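You operate a simulated robot arm through the tools that you are given. There is no shell and no other tool. Be economical: measure what you need, move in short steps, check, and stop when the job is done.

The job below is to be done with a simulated robot arm. You get a single attempt, and the scene is never put back.

JOB
Close down the winder: brake on hold, guide back, counter zeroed, gauge slide up, swatch book shut.

Only the result counts: the job must be done as asked and must still hold three seconds after the hand-in. Knocking over, shifting, dropping, spilling or breaking anything else fails it.

ROBOT AND FRAMES
A 7-joint arm with a two-finger gripper, hanging from a carriage that runs on a rail from [-2.044, -0.496] to [0.366, 0.089] (x, y) and turns from -343 to 344 degrees about z. Base frame: it is fixed where the carriage stands at the start and does not move with it; the origin is on the floor, on the carriage's upright axis, x ahead of it, y to its left, z up. Readings come in m, degrees, newtons and seconds.
With the tool pointing down near the work surface it reaches from about 0.46 to 0.8 m from the robot's upright axis, wherever it stands. Its first joint turns from -143.0 to 143.0 degrees. Places, roughly: blue spool [1.25, -0.5, 2]; brake knob [0.8, -0.2, 1.1]; cardboard tube [1.25, -0.5, 1.5]; foil guide [1, -0.3, 1.2]; foil roll [1.25, -0.5, 1.5]; foil roll (6x6x5 cm) [1, 0.1, 1.3]; foil winder [1, -0.3, 1.1]; gauge slide [1, 0, 1.1]; swatch book cover [1, -0.1, 1.2]; yellow button [0.9, -0.4, 1.1]. Payload 1.37 kg.
The tool frame sits at the grasp point between the pads (the TCP): z along the fingers, y along the line on which they close. The tips reach 0.016 m beyond it. Largest opening 0.092 m; the body of the gripper starts 0.074 m behind the TCP.
Orientation is that of the tool frame in the base frame, as a unit quaternion [x, y, z, w]. With the fingers straight down and closing along the base's y, the tool's x points along the base's -x, its y along +y and its z along -z.

CONTROLS
- The arm moves only by the tool play_rows. Its arguments are lists of equal length, an entry for each row: "dp": the shift along the base's x, y, z in units of 200 mm (1.0 is 200 mm), a list of three; "dr": the turn, a rotation vector about the base's x, y, z in units of 45 degrees (1.0 is 45 degrees), a list of three; "hand": the finger opening in m, from 0 to 0.092. In form: {"dp": [[dx, dy, dz], ...], "dr": [[wx, wy, wz], ...], "hand": [hand, ...]}. A call has 1 to 8 rows; each row is the pose to reach, as a shift and turn from the pose commanded when the call began. A call with a number of a shift or a turn outside -1 to 1 is refused whole. Rows are played at 5 a second. More than 0.05 m and 8.6 degrees between two rows, or a gripper value outside its range, and nothing of the call is played. Where a pose cannot be reached the arm comes as near as it can. A force on the tool above 40 N (or 10 N above the force at the start of the call, whichever is more), or a blocked arm, ends the call early, and 0.2 s more pass. Each finger halts on what it meets, pressing with about 26 N; the grip force reading is that of the motor and also rises with nothing between the fingers. The clock runs only during rows and for 0.2 s after the last one: add rows that repeat a pose to give the fingers time. The reply holds the time, the measured pose of the TCP, the force on the tool along the base axes, the opening and the grip force, in the units named above and with some noise, with the torque about the TCP (base axes, N m) and any sound that the robot's microphone picked up.
- Cameras (640 x 400 px; columns grow to the right, rows downward): "scene" is now at [0.3037, -0.0132, 1.8432]; the picture's right is [-0.16, -0.99, 0.00], its down [-0.65, 0.11, -0.75] and it looks along [0.74, -0.12, -0.66] (base axes); focal length 274 px, centre (320, 200). "wrist" rides on the gripper at [0.071, 0.019, -0.111] in the tool frame; the picture's right is [-0.26, 0.97, 0.00], its down [-0.78, -0.21, -0.59] and it looks along [-0.57, -0.15, 0.81] (tool axes); focal length 280 px, centre (320, 200). There is no depth. A picture from a camera that has moved, and an enlarged one, comes with that camera's place and axes in the base frame and with its lens.
- grab_frame(camera): a new picture of that camera. The clock stands still meanwhile.
- slide_trunk(by): slides the trunk up (or, below 0, down) by that many m; the arm and the scene camera ride with it, the base frame stays. It gives what a move gives, with no picture.
- drive_base(legs): drives the robot by 1 to 6 legs, each [ahead, left, turn to the left] in m, m and degrees, along the robot's own axes; the way and the turn of a leg run together, so that a leg with both is an arc; at most 1.5 m and 180 degrees a leg. The arm and the cameras ride along, it lands a little off, and it stops where it bumps. It keeps to its track: a leg is cut to what the track allows. It gives what a move gives.
- turn_head(pan, tilt): turns the head with the scene camera to pan (to the left, within 155 degrees either way) and tilt (down, from -29 to 69), counted from straight ahead of the robot. It gives what a move gives.
- enlarge(camera, box): a new picture of the part [left, top, right, bottom] of that camera's present view, enlarged. The clock stands still meanwhile.
- job_done(): hands the job in; it is judged then, once.

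Go step by step. Nothing tells you exact positions but the pictures and the camera data: compare them with the known pose of the tool, close in by small moves and look again before you grip or let go. The budget is 120 turns and 98 pictures, counting those below and the enlarged ones. Unless the task says otherwise, let go and move clear before handing in, and close with one line.

The tools are called as name(argument=value, ...) on one line, values as JSON. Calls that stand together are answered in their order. play_rows: Moves the arm, as the interface text tells. Its arguments: {"type":"object","properties":{"dp":{"type":"array","items":{"type":"array","items":{"type":"number"}}},"dr":{"type":"array","items":{"type":"array","items":{"type":"number"}}},"hand":{"type":"array","items":{"type":"number"}}},"required":["dp","dr","hand"]} The other tools are called the same way: slide_trunk (by) slides the trunk up or down; drive_base (legs) drives the base; turn_head (pan, tilt) turns the head that bears the scene camera; grab_frame (camera) takes a picture; enlarge (camera, box) takes an enlarged picture of a part of a camera's view; job_done () hands the job in.

At the start:

```text
clock: 0.0
eef_pos: [0.6734, -0.428, 1.4279]
tcp_rot: [0.0, 1.0, 0.0, 0.0]
ft_force: [0.0, -0.2, -0.2]
ft_torque: [0.02, 0.0, 0.02]
opening: 0.0919
grip_force: 0.1
trunk travel left (down, up): [-0.48, 0.101]
robot x, y, heading: [0.0026, 0.0013, 0.1]
head pan, tilt: [-9.3, 41.3]
```

scene: 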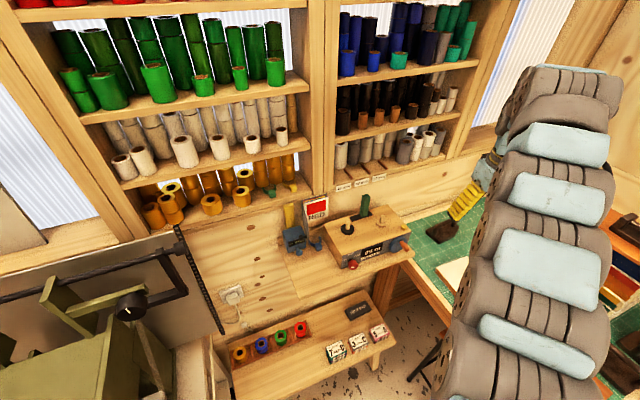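
wrist: 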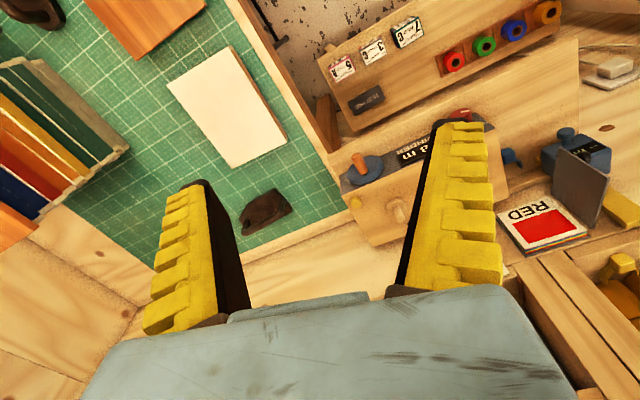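

I see the winder at the centre of the scene view, with the open swatch book and the gauge to its left. I'll enlarge that area for details.

enlarge(camera="scene", box=[260, 170, 440, 290])

enlarge(camera="wrist", box=[320, 80, 640, 280])

```text
3.33 times, centred on (350, 230) of scene
camera zoom: at [0.3037, -0.0132, 1.8432], right [-0.16, -0.99, 0.0], down [-0.65, 0.11, -0.75], along [0.74, -0.12, -0.66], focal length 915 px, centre (220, 100)
```

zoom: 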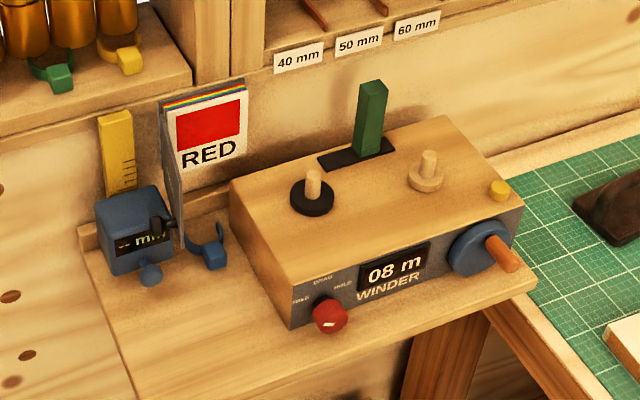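

```text
2.00 times, centred on (480, 180) of wrist
camera zoom: at [0.6031, -0.4088, 1.5399], right [0.26, 0.97, 0.0], down [0.78, -0.21, 0.59], along [0.57, -0.15, -0.81], focal length 561 px, centre (0, 240)
```

zoom: 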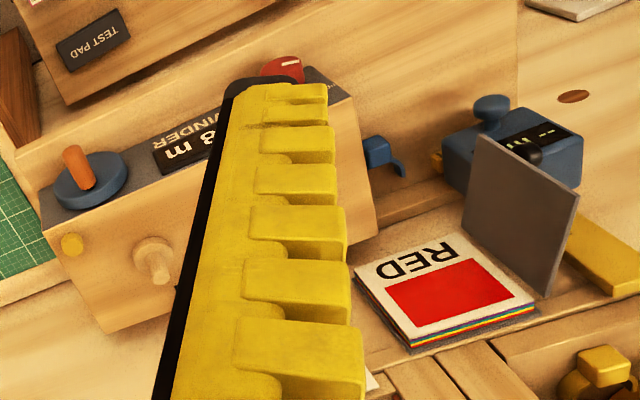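

The geometry checks out: the knob is near (0.825, -0.21, 1.07), and the gauge block is near (0.95, -0.02, 1.09) on an upright ruler. I'll pull the arm back a bit and then drive forward along the rail.

play_rows(dp=[[-0.18, 0.12, 0.0], [-0.36, 0.24, 0.0], [-0.54, 0.36, 0.0], [-0.72, 0.48, 0.0], [-0.85, 0.6, 0]], dr=[[0, 0, 0], [0, 0, 0], [0, 0, 0], [0, 0, 0], [0, 0, 0]], hand=[0.092, 0.092, 0.092, 0.092, 0.092])

drive_base(legs=[[0.32, 0.078, 0]])

turn_head(pan=-20, tilt=60)

grab_frame(camera="scene")

grab_frame(camera="wrist")

```text
clock: 1.2
eef_pos: [0.5843, -0.373, 1.3886]
tcp_rot: [0.001, 1.0, 0.0, 0.001]
ft_force: [-0.7, -0.4, 0.0]
ft_torque: [0.04, -0.01, -0.03]
opening: 0.0919
grip_force: 0.1
out of reach, approached as far as the arm can: row 1, 2, 3, 4, 5
trunk travel left (down, up): [-0.48, 0.101]
robot x, y, heading: [0.0028, 0.0004, 0.1]
head pan, tilt: [-9.3, 41.3]
```

```text
clock: 3.4
eef_pos: [0.9055, -0.2942, 1.3888]
tcp_rot: [0.0, 1.0, -0.001, 0.001]
ft_force: [-0.2, 0.2, 1.0]
ft_torque: [-0.02, 0.01, 0.01]
opening: 0.0918
grip_force: 0.0
trunk travel left (down, up): [-0.48, 0.101]
robot x, y, heading: [0.3229, 0.0811, 0.2]
head pan, tilt: [-9.3, 41.3]
```

```text
clock: 4.2
eef_pos: [0.905, -0.2957, 1.389]
tcp_rot: [-0.001, 1.0, 0.0, 0.001]
ft_force: [-0.9, 0.0, 0.6]
ft_torque: [0.0, 0.04, -0.01]
opening: 0.0918
grip_force: 0.1
trunk travel left (down, up): [-0.48, 0.101]
robot x, y, heading: [0.3219, 0.0801, 0.0]
head pan, tilt: [-20.0, 60.0]
```

```text
93 pictures are left
camera scene: at [0.605, 0.0555, 1.8185], right [-0.34, -0.94, 0.0], down [-0.81, 0.3, -0.5], along [0.47, -0.17, -0.87], focal length 274 px, centre (320, 200)
```

scene: 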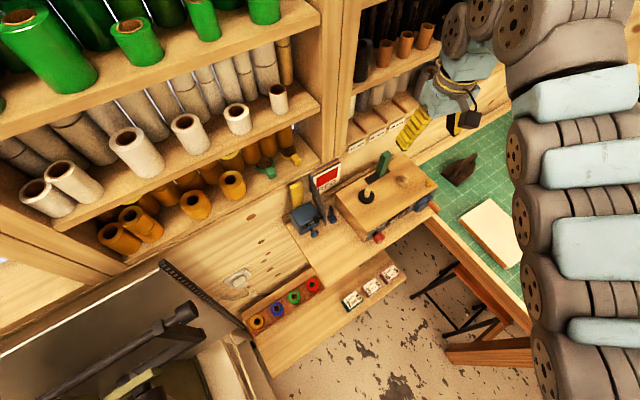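

```text
92 pictures are left
camera wrist: at [0.8348, -0.2756, 1.5009], right [0.26, 0.96, 0.0], down [0.78, -0.21, 0.59], along [0.57, -0.15, -0.81], focal length 280 px, centre (320, 200)
```

wrist: 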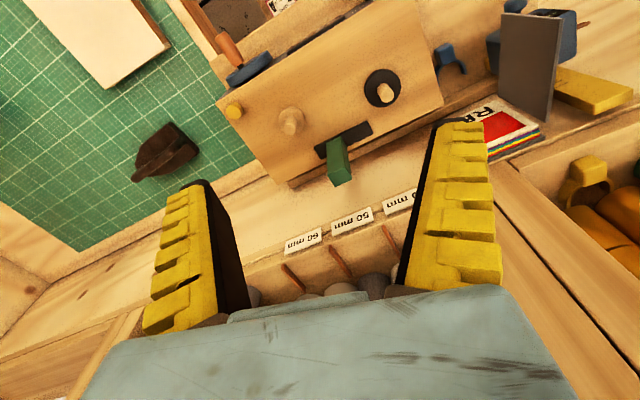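

The base is now close, and the arm hangs over the winder. I'll take enlarged views from both cameras to fix positions.

enlarge(camera="scene", box=[280, 140, 440, 250])

enlarge(camera="wrist", box=[200, 0, 640, 275])

```text
3.64 times, centred on (360, 195) of scene
camera zoom: at [0.605, 0.0555, 1.8185], right [-0.34, -0.94, 0.0], down [-0.81, 0.3, -0.5], along [0.47, -0.17, -0.87], focal length 998 px, centre (174, 218)
```

zoom: 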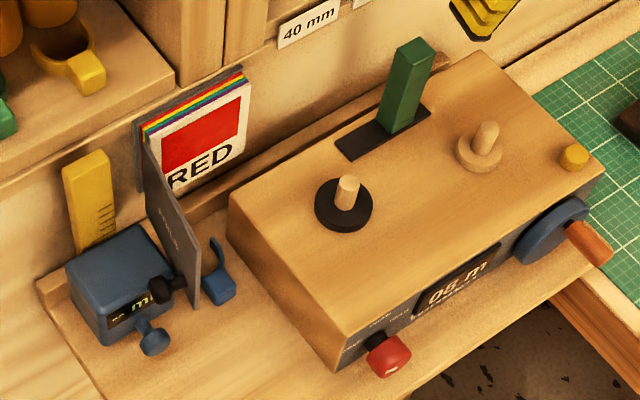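

```text
1.45 times, centred on (420, 138) of wrist
camera zoom: at [0.8348, -0.2756, 1.5009], right [0.26, 0.96, 0.0], down [0.78, -0.21, 0.59], along [0.57, -0.15, -0.81], focal length 408 px, centre (174, 291)
```

zoom: 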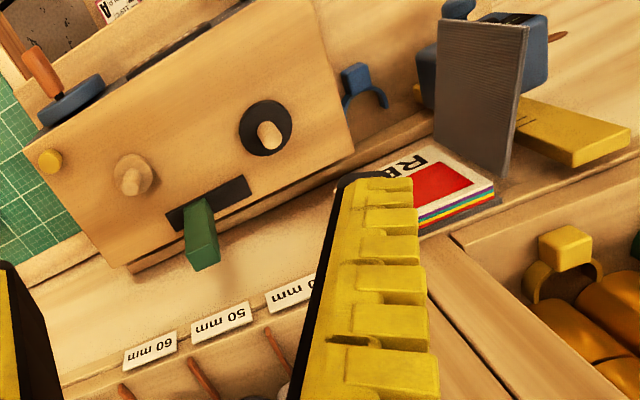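

I need to see how the guide moves and what marks are on the knob panel, so I'll zoom in further.

enlarge(camera="scene", box=[355, 145, 405, 190])

enlarge(camera="wrist", box=[290, 90, 410, 210])

enlarge(camera="scene", box=[360, 205, 420, 250])

```text
8.89 times, centred on (380, 168) of scene
camera zoom: at [0.605, 0.0555, 1.8185], right [-0.34, -0.94, 0.0], down [-0.81, 0.3, -0.5], along [0.47, -0.17, -0.87], focal length 2440 px, centre (-213, 489)
```

zoom: 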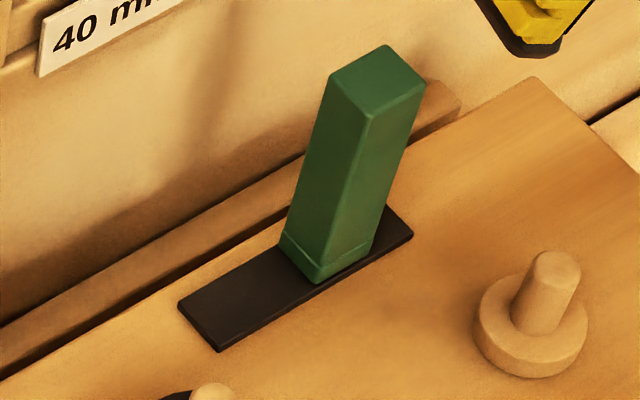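

```text
3.33 times, centred on (350, 150) of wrist
camera zoom: at [0.8348, -0.2756, 1.5009], right [0.26, 0.96, 0.0], down [0.78, -0.21, 0.59], along [0.57, -0.15, -0.81], focal length 935 px, centre (220, 367)
```

zoom: 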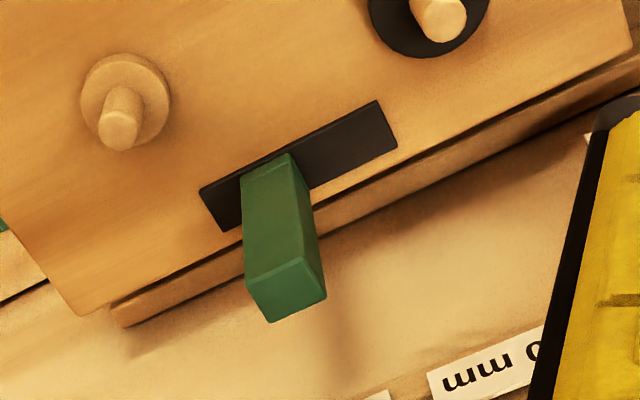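

```text
8.89 times, centred on (390, 228) of scene
camera zoom: at [0.605, 0.0555, 1.8185], right [-0.34, -0.94, 0.0], down [-0.81, 0.3, -0.5], along [0.47, -0.17, -0.87], focal length 2440 px, centre (-302, -44)
```

zoom: 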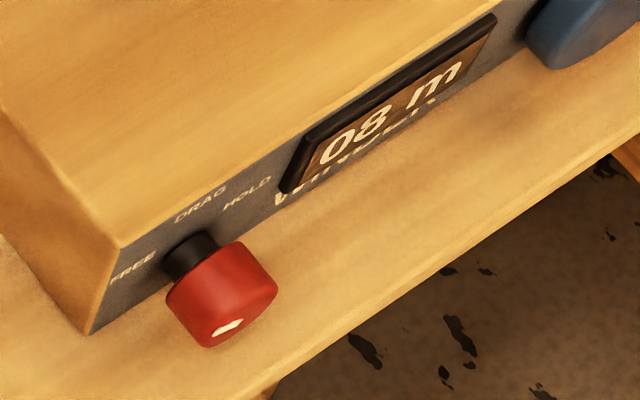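

The winder is yawed about 13° to the base frame, with its top at z≈1.10. The guide post stands at (1.02, -0.30), the button is near (0.93, -0.42), and the book stands upright with its cover open like a door. I'll back off and pitch the tool to get a frontal wrist view.

drive_base(legs=[[-0.25, -0.061, 0]])

play_rows(dp=[[0, 0.1, -0.08], [0, 0.2, -0.16], [0, 0.3, -0.24], [0, 0.4, -0.32], [0, 0.5, -0.4], [0, 0.6, -0.5]], dr=[[0, -0.167, 0], [0, -0.333, 0], [0, -0.5, 0], [0, -0.667, 0], [0, -0.833, 0], [0, -1, 0]], hand=[0.092, 0.092, 0.092, 0.092, 0.092, 0.092])

grab_frame(camera="wrist")

```text
clock: 6.1
eef_pos: [0.6569, -0.3562, 1.3899]
tcp_rot: [0.001, 1.0, 0.0, 0.001]
ft_force: [0.6, 0.2, -0.1]
ft_torque: [0.01, 0.01, -0.01]
opening: 0.0916
grip_force: 0.1
trunk travel left (down, up): [-0.48, 0.101]
robot x, y, heading: [0.0719, 0.0182, 0.1]
head pan, tilt: [-20.0, 60.0]
```

```text
clock: 7.2
eef_pos: [0.7051, -0.4838, 1.3834]
tcp_rot: [-0.153, 0.967, -0.184, 0.087]
ft_force: [-0.8, -2.1, 0.0]
ft_torque: [0.26, -0.12, 0.11]
opening: 0.0918
grip_force: 0.1
out of reach, approached as far as the arm can: row 1, 2, 3, 4, 5
trunk travel left (down, up): [-0.48, 0.101]
robot x, y, heading: [0.0744, 0.0166, -0.3]
head pan, tilt: [-20.0, 60.0]
stopped in row 5: the force on the tool passed its limit at 59 N (the readings are from after the stop); the commanded pose is now the measured one
```

```text
86 pictures are left
camera wrist: at [0.609, -0.4525, 1.4713], right [-0.01, 0.94, -0.34], down [0.66, 0.26, 0.71], along [0.75, -0.22, -0.62], focal length 280 px, centre (320, 200)
```

wrist: 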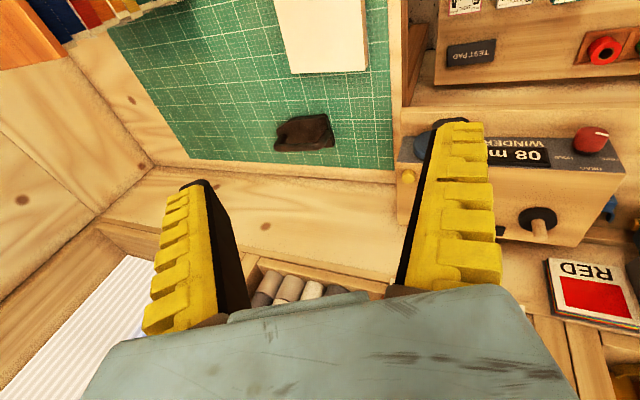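

The move stalled: the arm is folded near its limit at this height. I'll look at the scene before going on.

turn_head(pan=-30, tilt=40)

grab_frame(camera="scene")

```text
clock: 8.1
eef_pos: [0.7096, -0.4764, 1.3833]
tcp_rot: [-0.158, 0.966, -0.182, 0.088]
ft_force: [-0.1, 0.3, -0.6]
ft_torque: [-0.01, 0.0, 0.04]
opening: 0.0919
grip_force: 0.1
trunk travel left (down, up): [-0.48, 0.101]
robot x, y, heading: [0.0741, 0.0161, -0.2]
head pan, tilt: [-30.0, 40.0]
```

```text
85 pictures are left
camera scene: at [0.3676, -0.0259, 1.8451], right [-0.5, -0.86, 0.0], down [-0.56, 0.32, -0.77], along [0.66, -0.39, -0.64], focal length 274 px, centre (320, 200)
```

scene: 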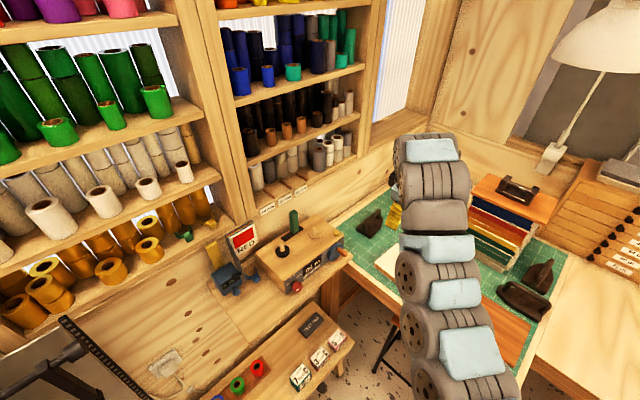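

Nothing was hit: the arm hangs clear to the right of the winder. I'll go lower first, where it has more room, and move toward the middle.

play_rows(dp=[[0, 0, -0.17], [0, 0, -0.34], [0, 0.1, -0.5], [0, 0.2, -0.6], [0, 0.35, -0.7], [0, 0.5, -0.7], [0, 0.65, -0.7]], dr=[[0, 0, 0], [0, 0, 0], [0, 0, 0], [0, 0, 0], [0, 0, 0], [0, 0, 0], [0, 0, 0]], hand=[0.092, 0.092, 0.092, 0.092, 0.092, 0.092, 0.092])

grab_frame(camera="scene")

```text
clock: 9.7
eef_pos: [0.7095, -0.3466, 1.242]
tcp_rot: [-0.158, 0.966, -0.183, 0.087]
ft_force: [-0.3, -0.1, 0.0]
ft_torque: [0.05, -0.02, 0.02]
opening: 0.0919
grip_force: 0.0
trunk travel left (down, up): [-0.48, 0.101]
robot x, y, heading: [0.0739, 0.0167, -0.2]
head pan, tilt: [-30.0, 40.0]
```

```text
84 pictures are left
camera scene: at [0.3675, -0.0263, 1.8452], right [-0.51, -0.86, 0.0], down [-0.55, 0.32, -0.77], along [0.66, -0.39, -0.64], focal length 274 px, centre (320, 200)
```

scene: 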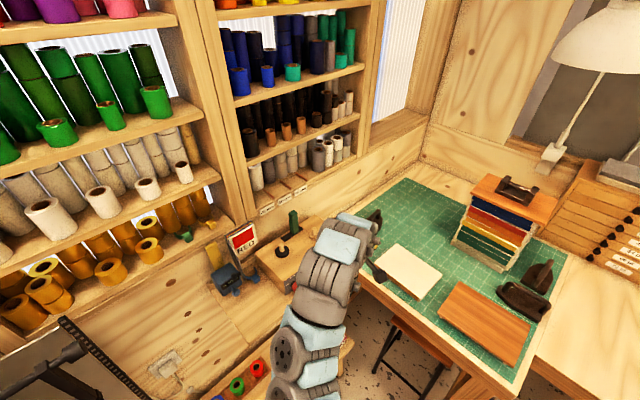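

That worked. Now I'll turn the tool to a clean 45° pitch facing the winder for a frontal view.

play_rows(dp=[[0, 0.1, 0], [0, 0.2, 0], [0, 0.3, 0], [0, 0.4, 0], [0, 0.5, 0], [0, 0.6, 0]], dr=[[0.113, -0.114, 0.013], [0.227, -0.227, 0.025], [0.34, -0.341, 0.038], [0.453, -0.455, 0.051], [0.567, -0.568, 0.063], [0.68, -0.682, 0.076]], hand=[0.092, 0.092, 0.092, 0.092, 0.092, 0.092])

grab_frame(camera="wrist")

```text
clock: 11.1
eef_pos: [0.722, -0.2247, 1.226]
tcp_rot: [-0.103, 0.918, 0.044, 0.381]
ft_force: [-0.6, -1.8, -0.1]
ft_torque: [0.05, 0.03, 0.05]
opening: 0.0918
grip_force: 0.0
out of reach, approached as far as the arm can: row 5, 6
trunk travel left (down, up): [-0.48, 0.101]
robot x, y, heading: [0.0759, 0.0212, -0.3]
head pan, tilt: [-30.0, 40.0]
```

```text
83 pictures are left
camera wrist: at [0.5933, -0.2343, 1.255], right [-0.03, 0.98, 0.19], down [0.18, -0.18, 0.97], along [0.98, 0.07, -0.17], focal length 280 px, centre (320, 200)
```

wrist: 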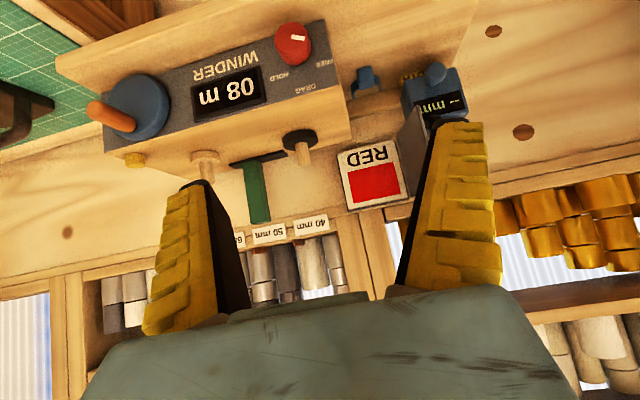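

Now there's a frontal, upside-down view of the panel, book and gauge. I'll enlarge both parts.

enlarge(camera="wrist", box=[180, 0, 360, 112])

enlarge(camera="wrist", box=[320, 40, 500, 220])

enlarge(camera="scene", box=[190, 200, 310, 310])

```text
3.56 times, centred on (270, 56) of wrist
camera zoom: at [0.5933, -0.2343, 1.255], right [-0.03, 0.98, 0.19], down [0.18, -0.18, 0.97], along [0.98, 0.07, -0.17], focal length 997 px, centre (498, 712)
```

zoom: 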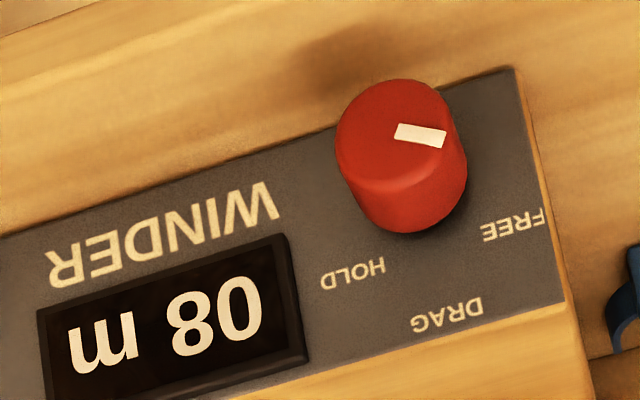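

```text
2.22 times, centred on (410, 130) of wrist
camera zoom: at [0.5933, -0.2343, 1.255], right [-0.03, 0.98, 0.19], down [0.18, -0.18, 0.97], along [0.98, 0.07, -0.17], focal length 623 px, centre (120, 356)
```

zoom: 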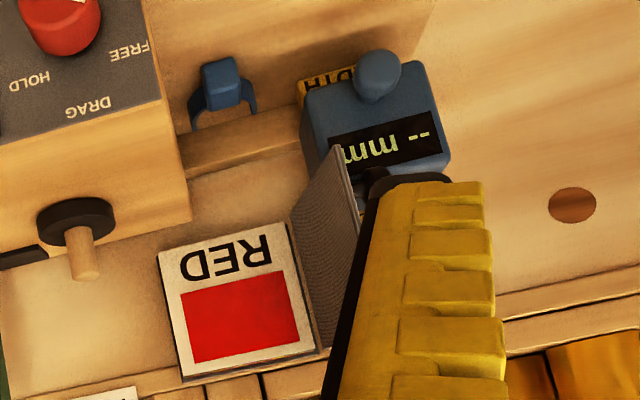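

```text
3.64 times, centred on (250, 255) of scene
camera zoom: at [0.3676, -0.0261, 1.8451], right [-0.5, -0.86, 0.0], down [-0.56, 0.32, -0.77], along [0.66, -0.39, -0.64], focal length 998 px, centre (574, 0)
```

zoom: 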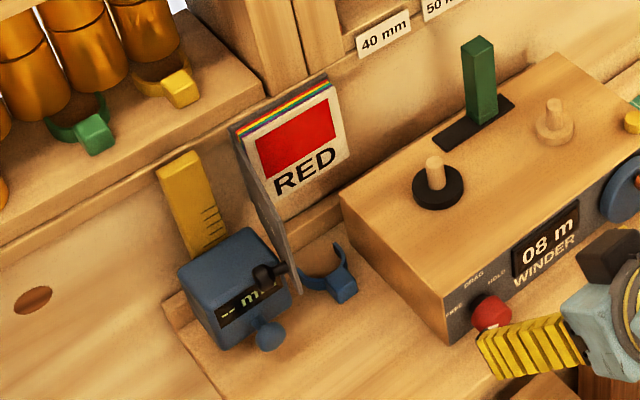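

The knob mark points to FREE, so it needs about 120° clockwise (seen from the front) to reach HOLD. I place the book's hinge at about (1.0, -0.083) and the cover's free edge at about (0.91, -0.074, 1.11–1.20). I'll close the fingers, reduce the pitch to 25° and drive in, so I can push the cover first.

play_rows(dp=[[0, 0, 0.1], [0, 0.1, 0.2], [0, 0.2, 0.3], [0, 0.3, 0.3]], dr=[[-0.025, 0.108, 0], [-0.05, 0.216, 0], [-0.075, 0.325, 0], [-0.1, 0.433, 0]], hand=[0.05, 0.03, 0.01, 0.0])

drive_base(legs=[[0.195, 0.048, 0]])

turn_head(pan=-12, tilt=55)

grab_frame(camera="scene")

grab_frame(camera="wrist")

```text
clock: 12.1
eef_pos: [0.7507, -0.1635, 1.2283]
tcp_rot: [-0.107, 0.966, 0.021, 0.235]
ft_force: [0.5, 1.1, -0.1]
ft_torque: [-0.01, -0.02, 0.04]
opening: 0.0001
grip_force: 26.0
out of reach, approached as far as the arm can: row 1, 2, 3, 4
trunk travel left (down, up): [-0.48, 0.101]
robot x, y, heading: [0.0752, 0.0158, -0.2]
head pan, tilt: [-30.0, 40.0]
```

```text
clock: 13.7
eef_pos: [0.9463, -0.1143, 1.2273]
tcp_rot: [-0.107, 0.965, 0.022, 0.236]
ft_force: [-1.0, -0.5, -0.7]
ft_torque: [0.03, -0.02, 0.02]
opening: 0.0001
grip_force: 26.4
trunk travel left (down, up): [-0.48, 0.101]
robot x, y, heading: [0.2686, 0.0669, -0.3]
head pan, tilt: [-30.0, 40.0]
```

```text
clock: 14.5
eef_pos: [0.9462, -0.116, 1.2271]
tcp_rot: [-0.107, 0.966, 0.022, 0.236]
ft_force: [0.7, -0.7, 0.7]
ft_torque: [-0.01, 0.02, -0.02]
opening: 0.0
grip_force: 26.3
trunk travel left (down, up): [-0.48, 0.101]
robot x, y, heading: [0.273, 0.0636, -0.1]
head pan, tilt: [-12.0, 55.0]
```

```text
79 pictures are left
camera scene: at [0.5607, 0.049, 1.8245], right [-0.21, -0.98, 0.0], down [-0.8, 0.18, -0.57], along [0.56, -0.12, -0.82], focal length 274 px, centre (320, 200)
```

scene: 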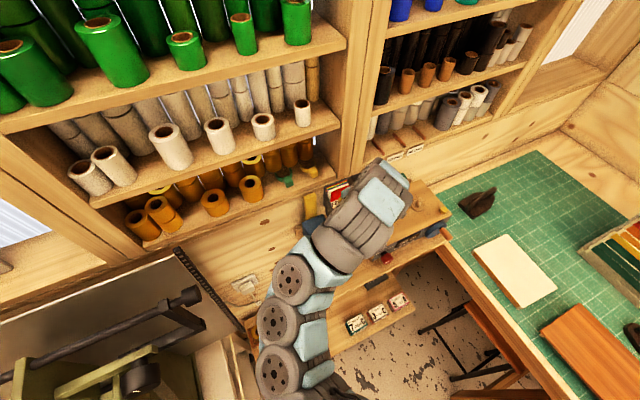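

```text
78 pictures are left
camera wrist: at [0.8317, -0.1211, 1.2943], right [0.02, 0.99, 0.11], down [0.46, -0.11, 0.88], along [0.89, 0.04, -0.45], focal length 280 px, centre (320, 200)
```

wrist: 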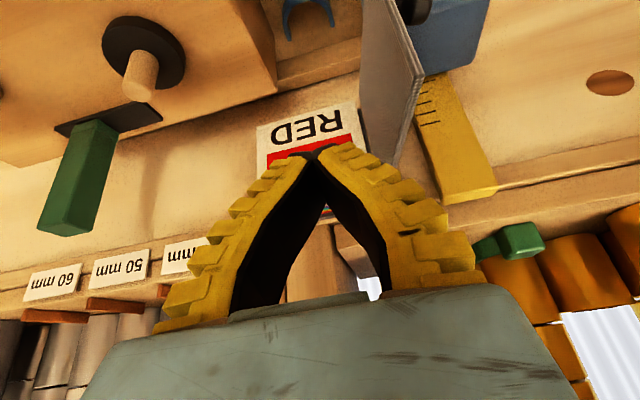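

My fingers are now right of the cover, in front of the page. I'll raise the trunk, cross over to the cover's left side above its top (z≈1.20), and look.

slide_trunk(by=0.07)

play_rows(dp=[[-0.07, 0.13, 0], [-0.13, 0.26, 0], [-0.13, 0.38, 0], [-0.13, 0.38, 0]], dr=[[0, 0, 0], [0, 0, 0], [0, 0, 0], [0, 0, 0]], hand=[0, 0, 0, 0])

grab_frame(camera="wrist")

```text
clock: 15.6
eef_pos: [0.9462, -0.1161, 1.2973]
tcp_rot: [-0.107, 0.966, 0.021, 0.235]
ft_force: [0.6, 0.1, -0.5]
ft_torque: [0.02, 0.01, -0.02]
opening: 0.0
grip_force: 25.9
trunk travel left (down, up): [-0.55, 0.031]
robot x, y, heading: [0.2666, 0.0658, -0.4]
head pan, tilt: [-12.0, 55.0]
```

```text
clock: 16.6
eef_pos: [0.9208, -0.0389, 1.2978]
tcp_rot: [-0.107, 0.966, 0.021, 0.235]
ft_force: [-0.3, -0.1, 0.4]
ft_torque: [-0.01, 0.06, 0.0]
opening: 0.0
grip_force: 26.1
trunk travel left (down, up): [-0.55, 0.031]
robot x, y, heading: [0.2689, 0.0668, -0.5]
head pan, tilt: [-12.0, 55.0]
```

```text
77 pictures are left
camera wrist: at [0.8054, -0.044, 1.3643], right [0.02, 0.99, 0.11], down [0.46, -0.11, 0.88], along [0.89, 0.04, -0.45], focal length 280 px, centre (320, 200)
```

wrist: 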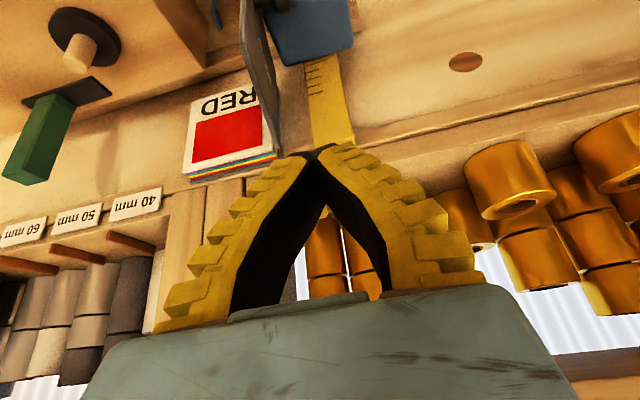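

The tip is left of the cover plane and in front of the ruler. I'll go down about 11 cm beside the cover, watching the force.

play_rows(dp=[[0, 0, -0.15], [0, 0, -0.3], [0, 0, -0.45], [0, 0, -0.55], [0, 0, -0.55]], dr=[[0, 0, 0], [0, 0, 0], [0, 0, 0], [0, 0, 0], [0, 0, 0]], hand=[0, 0, 0, 0, 0])

grab_frame(camera="wrist")

enlarge(camera="scene", box=[270, 150, 430, 270])

```text
clock: 17.8
eef_pos: [0.9209, -0.0399, 1.1876]
tcp_rot: [-0.107, 0.966, 0.022, 0.235]
ft_force: [-0.3, 0.1, -1.2]
ft_torque: [0.0, 0.01, -0.03]
opening: 0.0
grip_force: 25.9
trunk travel left (down, up): [-0.55, 0.031]
robot x, y, heading: [0.2694, 0.0659, -0.4]
head pan, tilt: [-12.0, 55.0]
```

```text
76 pictures are left
camera wrist: at [0.8052, -0.0442, 1.2543], right [0.02, 0.99, 0.11], down [0.46, -0.11, 0.88], along [0.89, 0.04, -0.46], focal length 280 px, centre (320, 200)
```

wrist: 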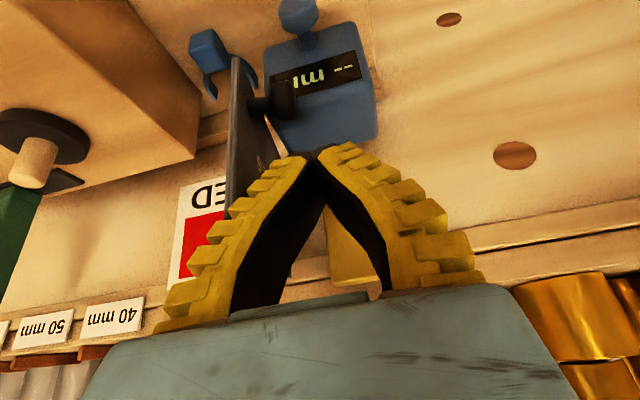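

```text
3.33 times, centred on (350, 210) of scene
camera zoom: at [0.5607, 0.0491, 1.8945], right [-0.21, -0.98, 0.0], down [-0.8, 0.17, -0.57], along [0.56, -0.12, -0.82], focal length 915 px, centre (220, 167)
```

zoom: 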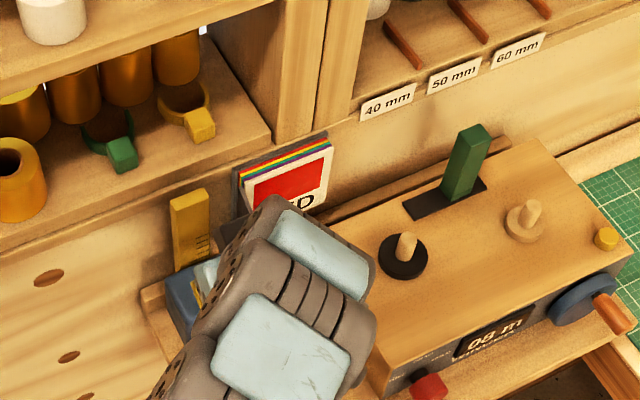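

The fingers are left of the cover, above the gauge block. I'll sweep the cover shut along an arc about its hinge, in two parts.

play_rows(dp=[[0, -0.045, 0], [-0.005, -0.11, 0], [-0.005, -0.17, 0], [0.01, -0.23, 0], [0.03, -0.29, 0], [0.065, -0.345, 0], [0.105, -0.39, 0], [0.105, -0.39, 0]], dr=[[0, 0, 0], [0, 0, 0], [0, 0, 0], [0, 0, 0], [0, 0, 0], [0, 0, 0], [0, 0, 0], [0, 0, 0]], hand=[0, 0, 0, 0, 0, 0, 0, 0])

grab_frame(camera="wrist")

```text
clock: 19.6
eef_pos: [0.9428, -0.1172, 1.1862]
tcp_rot: [-0.107, 0.966, 0.021, 0.236]
ft_force: [0.5, -0.2, 0.1]
ft_torque: [0.03, -0.01, -0.01]
opening: 0.0
grip_force: 26.2
trunk travel left (down, up): [-0.55, 0.031]
robot x, y, heading: [0.2707, 0.0668, -0.5]
head pan, tilt: [-12.0, 55.0]
```

```text
74 pictures are left
camera wrist: at [0.8269, -0.1229, 1.254], right [0.02, 0.99, 0.11], down [0.46, -0.11, 0.88], along [0.89, 0.04, -0.45], focal length 280 px, centre (320, 200)
```

wrist: 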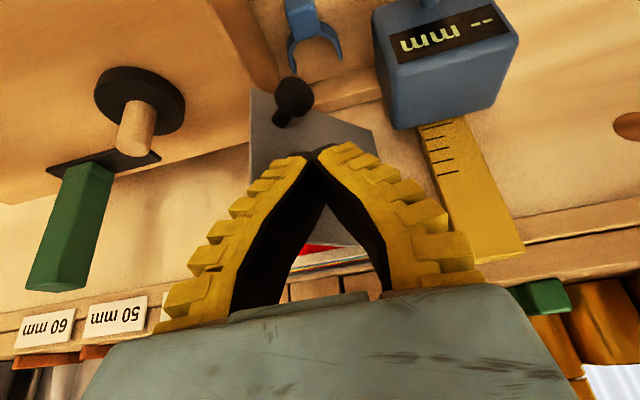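

The cover is swinging; the black ball is its own knob. I'll continue the arc to closed.

play_rows(dp=[[0.045, -0.04, 0], [0.095, -0.07, 0], [0.15, -0.09, 0], [0.195, -0.105, 0], [0.25, -0.11, 0], [0.29, -0.11, 0], [0.29, -0.11, 0]], dr=[[0, 0, 0], [0, 0, 0], [0, 0, 0], [0, 0, 0], [0, 0, 0], [0, 0, 0], [0, 0, 0]], hand=[0, 0, 0, 0, 0, 0, 0])

grab_frame(camera="wrist")

```text
clock: 21.1
eef_pos: [1.0002, -0.1394, 1.1886]
tcp_rot: [-0.106, 0.966, 0.02, 0.235]
ft_force: [0.4, -1.1, -0.6]
ft_torque: [-0.01, 0.0, 0.02]
opening: 0.0
grip_force: 26.0
trunk travel left (down, up): [-0.55, 0.031]
robot x, y, heading: [0.2713, 0.0655, -0.3]
head pan, tilt: [-12.0, 55.0]
```

```text
73 pictures are left
camera wrist: at [0.885, -0.1448, 1.254], right [0.02, 0.99, 0.11], down [0.46, -0.11, 0.88], along [0.89, 0.04, -0.46], focal length 280 px, centre (320, 200)
```

wrist: 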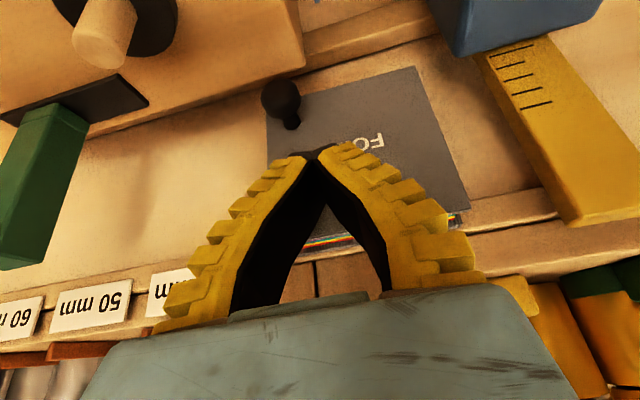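

The cover is almost flat on the pages. I'll push gently further until there is contact force.

play_rows(dp=[[0.03, 0, 0], [0.06, 0.0, 0], [0.09, 0.0, 0], [0.12, 0.0, 0], [0.12, 0.0, 0]], dr=[[0, 0, 0], [0, 0, 0], [0, 0, 0], [0, 0, 0], [0, 0, 0]], hand=[0, 0, 0, 0, 0])

grab_frame(camera="wrist")

```text
clock: 21.7
eef_pos: [1.0037, -0.1413, 1.1831]
tcp_rot: [-0.106, 0.967, 0.023, 0.231]
ft_force: [-28.3, 4.0, 10.8]
ft_torque: [0.03, -0.08, 0.28]
opening: 0.0059
grip_force: 27.7
trunk travel left (down, up): [-0.55, 0.031]
robot x, y, heading: [0.2625, 0.0641, -0.2]
head pan, tilt: [-12.0, 55.0]
stopped in row 2: the force on the tool passed its limit at 46 N (the readings are from after the stop); the commanded pose is now the measured one
```

```text
72 pictures are left
camera wrist: at [0.8891, -0.1461, 1.2518], right [0.02, 0.99, 0.11], down [0.46, -0.11, 0.88], along [0.89, 0.03, -0.46], focal length 280 px, centre (320, 200)
```

wrist: 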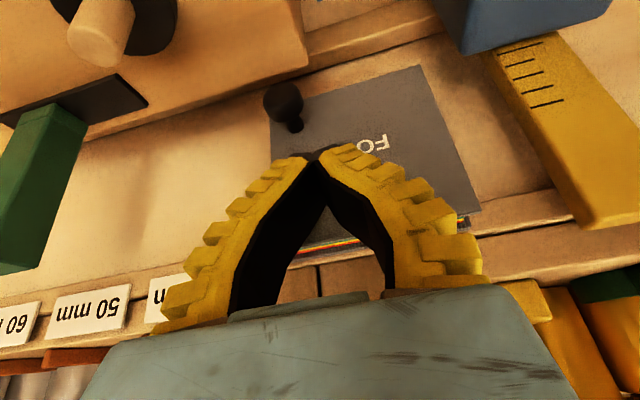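

Contact is made and the cover lies against the pages. I'll back off, rise, and check it stays shut.

play_rows(dp=[[-0.1, 0, 0], [-0.2, 0, 0.05], [-0.2, -0.2, 0.25], [-0.15, -0.4, 0.4], [-0.1, -0.6, 0.45], [-0.05, -0.75, 0.45]], dr=[[0, 0, 0], [0, 0, 0], [0, 0, 0], [0, 0, 0], [0, 0, 0], [0, 0, 0]], hand=[0, 0, 0.0, 0.03, 0.06, 0.06])

grab_frame(camera="wrist")

enlarge(camera="scene", box=[270, 150, 430, 270])

```text
refused: row 3 steps farther than a row can; nothing moved
```

```text
71 pictures are left
camera wrist: at [0.8891, -0.1461, 1.2518], right [0.02, 0.99, 0.11], down [0.46, -0.11, 0.88], along [0.89, 0.03, -0.46], focal length 280 px, centre (320, 200)
```

wrist: 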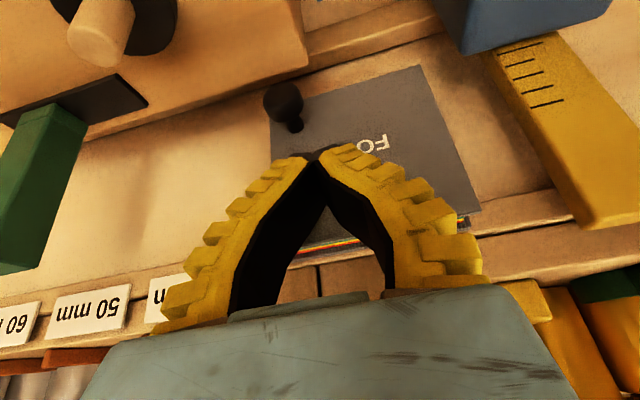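

```text
3.33 times, centred on (350, 210) of scene
camera zoom: at [0.5587, 0.0487, 1.8938], right [-0.21, -0.98, 0.0], down [-0.8, 0.18, -0.57], along [0.56, -0.12, -0.82], focal length 915 px, centre (220, 167)
```

zoom: 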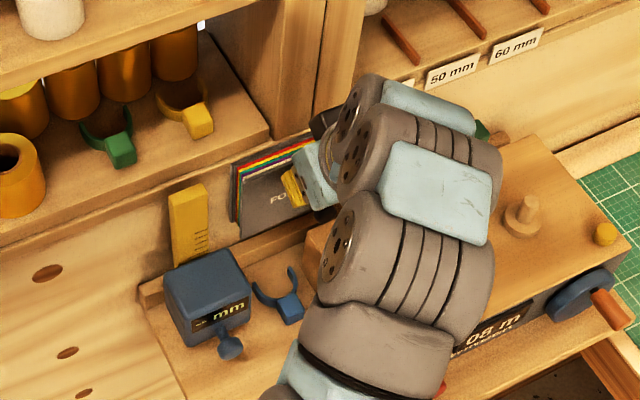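

The step was too long, so nothing moved. I'll repeat the retreat with smaller steps.

play_rows(dp=[[-0.1, 0, 0], [-0.2, 0, 0.05], [-0.2, -0.1, 0.2], [-0.2, -0.2, 0.35], [-0.15, -0.4, 0.4], [-0.1, -0.55, 0.45], [-0.05, -0.7, 0.45]], dr=[[0, 0, 0], [0, 0, 0], [0, 0, 0], [0, 0, 0], [0, 0, 0], [0, 0, 0], [0, 0, 0]], hand=[0, 0, 0, 0, 0.03, 0.06, 0.06])

grab_frame(camera="wrist")

enlarge(camera="scene", box=[270, 150, 430, 270])

```text
clock: 23.3
eef_pos: [0.9996, -0.2813, 1.2784]
tcp_rot: [-0.105, 0.966, 0.022, 0.234]
ft_force: [0.6, 0.3, 0.6]
ft_torque: [-0.03, 0.01, -0.04]
opening: 0.0624
grip_force: 2.0
trunk travel left (down, up): [-0.55, 0.031]
robot x, y, heading: [0.2694, 0.0641, -0.5]
head pan, tilt: [-12.0, 55.0]
```

```text
69 pictures are left
camera wrist: at [0.8835, -0.286, 1.3448], right [0.02, 0.99, 0.11], down [0.46, -0.11, 0.88], along [0.89, 0.03, -0.46], focal length 280 px, centre (320, 200)
```

wrist: 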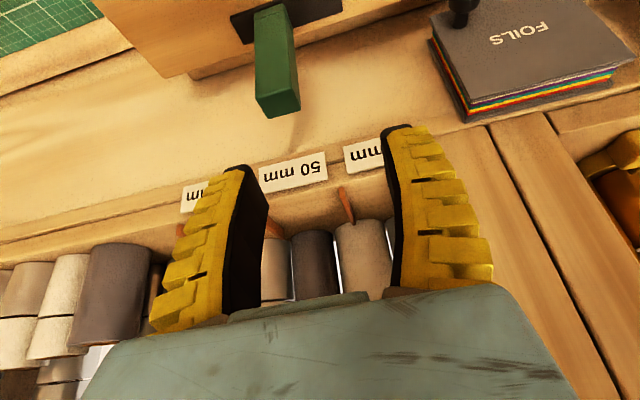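

```text
3.33 times, centred on (350, 210) of scene
camera zoom: at [0.5601, 0.0489, 1.8945], right [-0.21, -0.98, 0.0], down [-0.8, 0.18, -0.57], along [0.56, -0.12, -0.82], focal length 915 px, centre (220, 167)
```

zoom: 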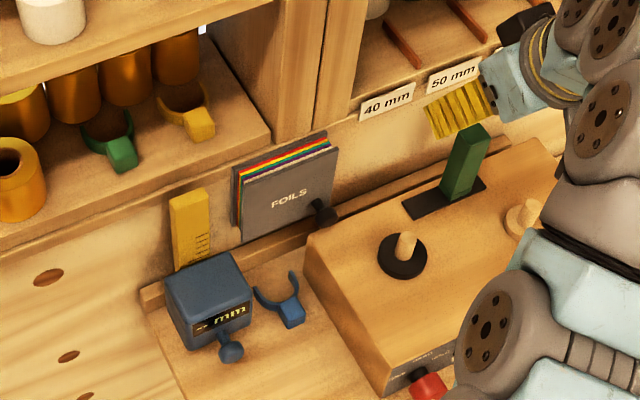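

The book is shut ("FOILS" cover flat). Next is the guide: its post is at about (1.016, -0.300), top 1.197. I'll straddle it with the fingers.

play_rows(dp=[[0.03, -0.05, 0], [0.06, -0.1, 0], [0.06, -0.1, -0.15], [0.06, -0.1, -0.3], [0.06, -0.1, -0.45], [0.06, -0.1, -0.5], [0.06, -0.1, -0.5]], dr=[[0, 0, 0], [0, 0, 0], [0, 0, 0], [0, 0, 0], [0, 0, 0], [0, 0, 0], [0, 0, 0]], hand=[0.062, 0.062, 0.062, 0.062, 0.062, 0.05, 0.045])

grab_frame(camera="wrist")

enlarge(camera="scene", box=[340, 140, 460, 230])

```text
clock: 24.9
eef_pos: [1.0101, -0.3018, 1.1755]
tcp_rot: [-0.107, 0.966, 0.022, 0.234]
ft_force: [0.7, -0.1, -0.3]
ft_torque: [0.03, -0.01, -0.01]
opening: 0.0482
grip_force: 2.2
trunk travel left (down, up): [-0.55, 0.031]
robot x, y, heading: [0.2676, 0.0639, -0.3]
head pan, tilt: [-12.0, 55.0]
```

```text
67 pictures are left
camera wrist: at [0.8953, -0.3061, 1.2442], right [0.02, 0.99, 0.11], down [0.46, -0.11, 0.88], along [0.89, 0.04, -0.46], focal length 280 px, centre (320, 200)
```

wrist: 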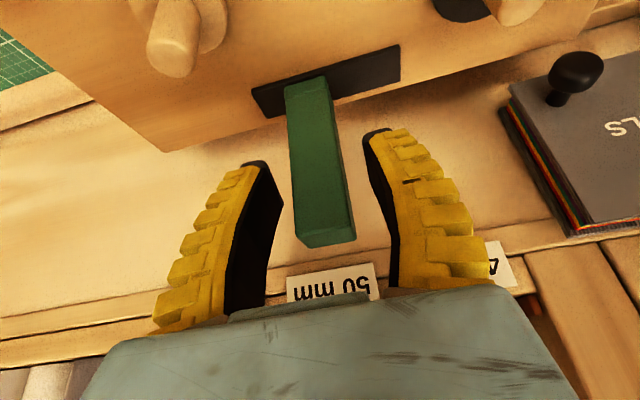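

```text
4.44 times, centred on (400, 185) of scene
camera zoom: at [0.5601, 0.0488, 1.8945], right [-0.21, -0.98, 0.0], down [-0.8, 0.18, -0.57], along [0.56, -0.12, -0.82], focal length 1220 px, centre (-36, 267)
```

zoom: 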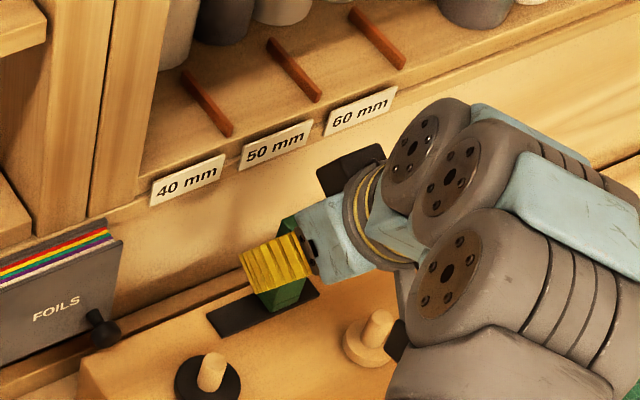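

The fingers straddle the post. I'll probe which end of its travel it is at with a small push to the right.

play_rows(dp=[[0.012, -0.05, 0], [0.017, -0.075, 0], [0.023, -0.1, 0], [0.029, -0.125, 0], [0.029, -0.125, 0]], dr=[[0, 0, 0], [0, 0, 0], [0, 0, 0], [0, 0, 0], [0, 0, 0]], hand=[0.045, 0.045, 0.045, 0.045, 0.045])

grab_frame(camera="wrist")

```text
clock: 26.1
eef_pos: [1.0163, -0.3258, 1.1763]
tcp_rot: [-0.108, 0.966, 0.022, 0.235]
ft_force: [-0.6, 4.8, 1.5]
ft_torque: [0.12, -0.03, 0.02]
opening: 0.0509
grip_force: 4.3
trunk travel left (down, up): [-0.55, 0.031]
robot x, y, heading: [0.268, 0.0655, -0.3]
head pan, tilt: [-12.0, 55.0]
```

```text
65 pictures are left
camera wrist: at [0.9016, -0.3299, 1.2438], right [0.02, 0.99, 0.11], down [0.46, -0.11, 0.88], along [0.89, 0.04, -0.46], focal length 280 px, centre (320, 200)
```

wrist: 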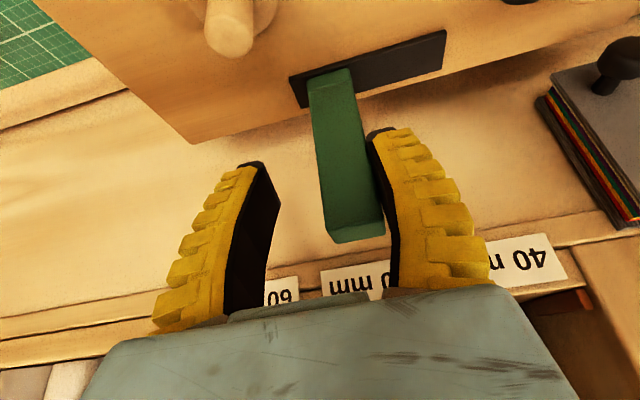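

The guide moved a few millimetres with light force, so it is a free slider. I'll find its right stop to learn its range before deciding.

play_rows(dp=[[0.012, -0.05, 0], [0.023, -0.1, 0], [0.035, -0.15, 0], [0.035, -0.15, 0]], dr=[[0, 0, 0], [0, 0, 0], [0, 0, 0], [0, 0, 0]], hand=[0.045, 0.045, 0.045, 0.045])

grab_frame(camera="wrist")

```text
clock: 26.9
eef_pos: [1.0235, -0.3323, 1.1717]
tcp_rot: [-0.115, 0.966, 0.034, 0.231]
ft_force: [-15.8, 26.6, 3.6]
ft_torque: [-0.12, 0.1, 0.27]
opening: 0.0681
grip_force: 15.5
trunk travel left (down, up): [-0.55, 0.031]
robot x, y, heading: [0.2674, 0.0649, -0.3]
head pan, tilt: [-12.0, 55.0]
stopped in row 3: the force on the tool passed its limit at 42 N (the readings are from after the stop); the commanded pose is now the measured one
```

```text
64 pictures are left
camera wrist: at [0.909, -0.3409, 1.2388], right [0.0, 0.99, 0.13], down [0.47, -0.11, 0.88], along [0.88, 0.06, -0.46], focal length 280 px, centre (320, 200)
```

wrist: 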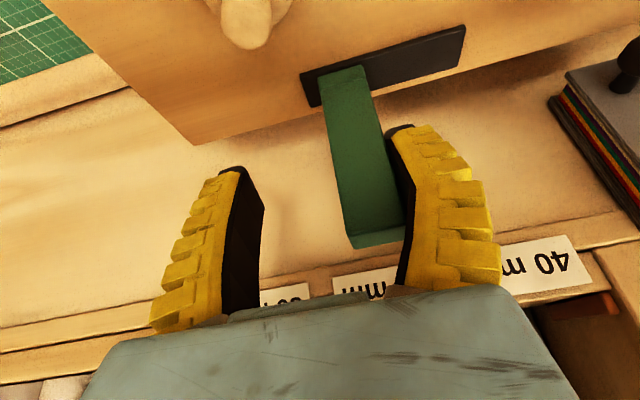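

It stops about 10 mm right of where it started, and the free travel lies to the left (about 42 mm). So "back" must be the left end, the start side. I'll push it left to its stop.

play_rows(dp=[[-0.02, 0.06, 0], [-0.035, 0.13, 0], [-0.05, 0.19, 0], [-0.06, 0.25, 0], [-0.07, 0.3, 0], [-0.08, 0.34, 0], [-0.083, 0.36, 0], [-0.085, 0.37, 0]], dr=[[0, 0, 0], [0, 0, 0], [0, 0, 0], [0, 0, 0], [0, 0, 0], [0, 0, 0], [0, 0, 0], [0, 0, 0]], hand=[0.045, 0.045, 0.045, 0.045, 0.045, 0.045, 0.045, 0.045])

grab_frame(camera="wrist")

```text
clock: 28.7
eef_pos: [1.0071, -0.2679, 1.1747]
tcp_rot: [-0.11, 0.966, 0.026, 0.233]
ft_force: [-0.2, -0.2, -1.2]
ft_torque: [-0.01, 0.03, 0.01]
opening: 0.0483
grip_force: 3.2
trunk travel left (down, up): [-0.55, 0.031]
robot x, y, heading: [0.2703, 0.0677, -0.1]
head pan, tilt: [-12.0, 55.0]
```

```text
63 pictures are left
camera wrist: at [0.8921, -0.275, 1.2421], right [0.01, 0.99, 0.12], down [0.46, -0.11, 0.88], along [0.89, 0.05, -0.46], focal length 280 px, centre (320, 200)
```

wrist: 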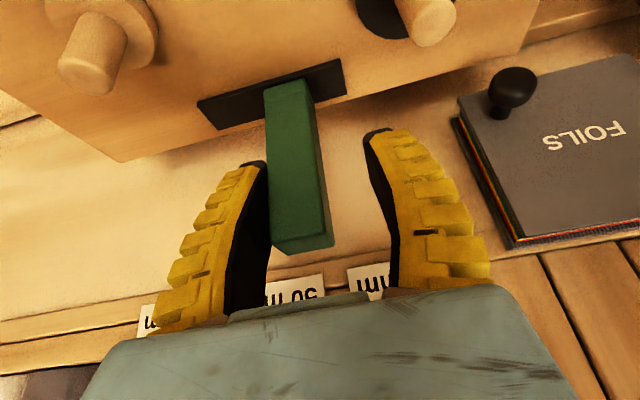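

It follows easily, now a bit left of centre. I'll continue to the left stop.

play_rows(dp=[[-0.008, 0.035, 0], [-0.016, 0.07, 0], [-0.024, 0.105, 0], [-0.032, 0.14, 0], [-0.04, 0.17, 0], [-0.045, 0.2, 0]], dr=[[0, 0, 0], [0, 0, 0], [0, 0, 0], [0, 0, 0], [0, 0, 0], [0, 0, 0]], hand=[0.045, 0.045, 0.045, 0.045, 0.045, 0.045])

grab_frame(camera="wrist")

```text
clock: 30.0
eef_pos: [0.9967, -0.2443, 1.1771]
tcp_rot: [-0.104, 0.967, 0.018, 0.232]
ft_force: [8.8, -22.6, 1.6]
ft_torque: [0.13, 0.02, 0.1]
opening: 0.0637
grip_force: 12.9
trunk travel left (down, up): [-0.55, 0.031]
robot x, y, heading: [0.2695, 0.0626, -0.4]
head pan, tilt: [-12.0, 55.0]
stopped in row 6: the force on the tool passed its limit at 42 N (the readings are from after the stop); the commanded pose is now the measured one
```

```text
62 pictures are left
camera wrist: at [0.882, -0.2482, 1.2456], right [0.02, 0.99, 0.11], down [0.46, -0.11, 0.88], along [0.89, 0.03, -0.46], focal length 280 px, centre (320, 200)
```

wrist: 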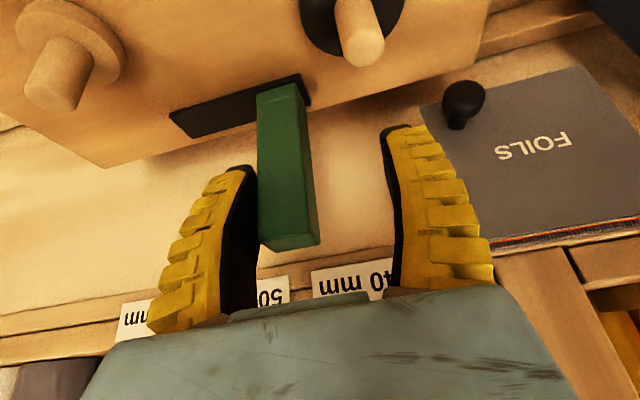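

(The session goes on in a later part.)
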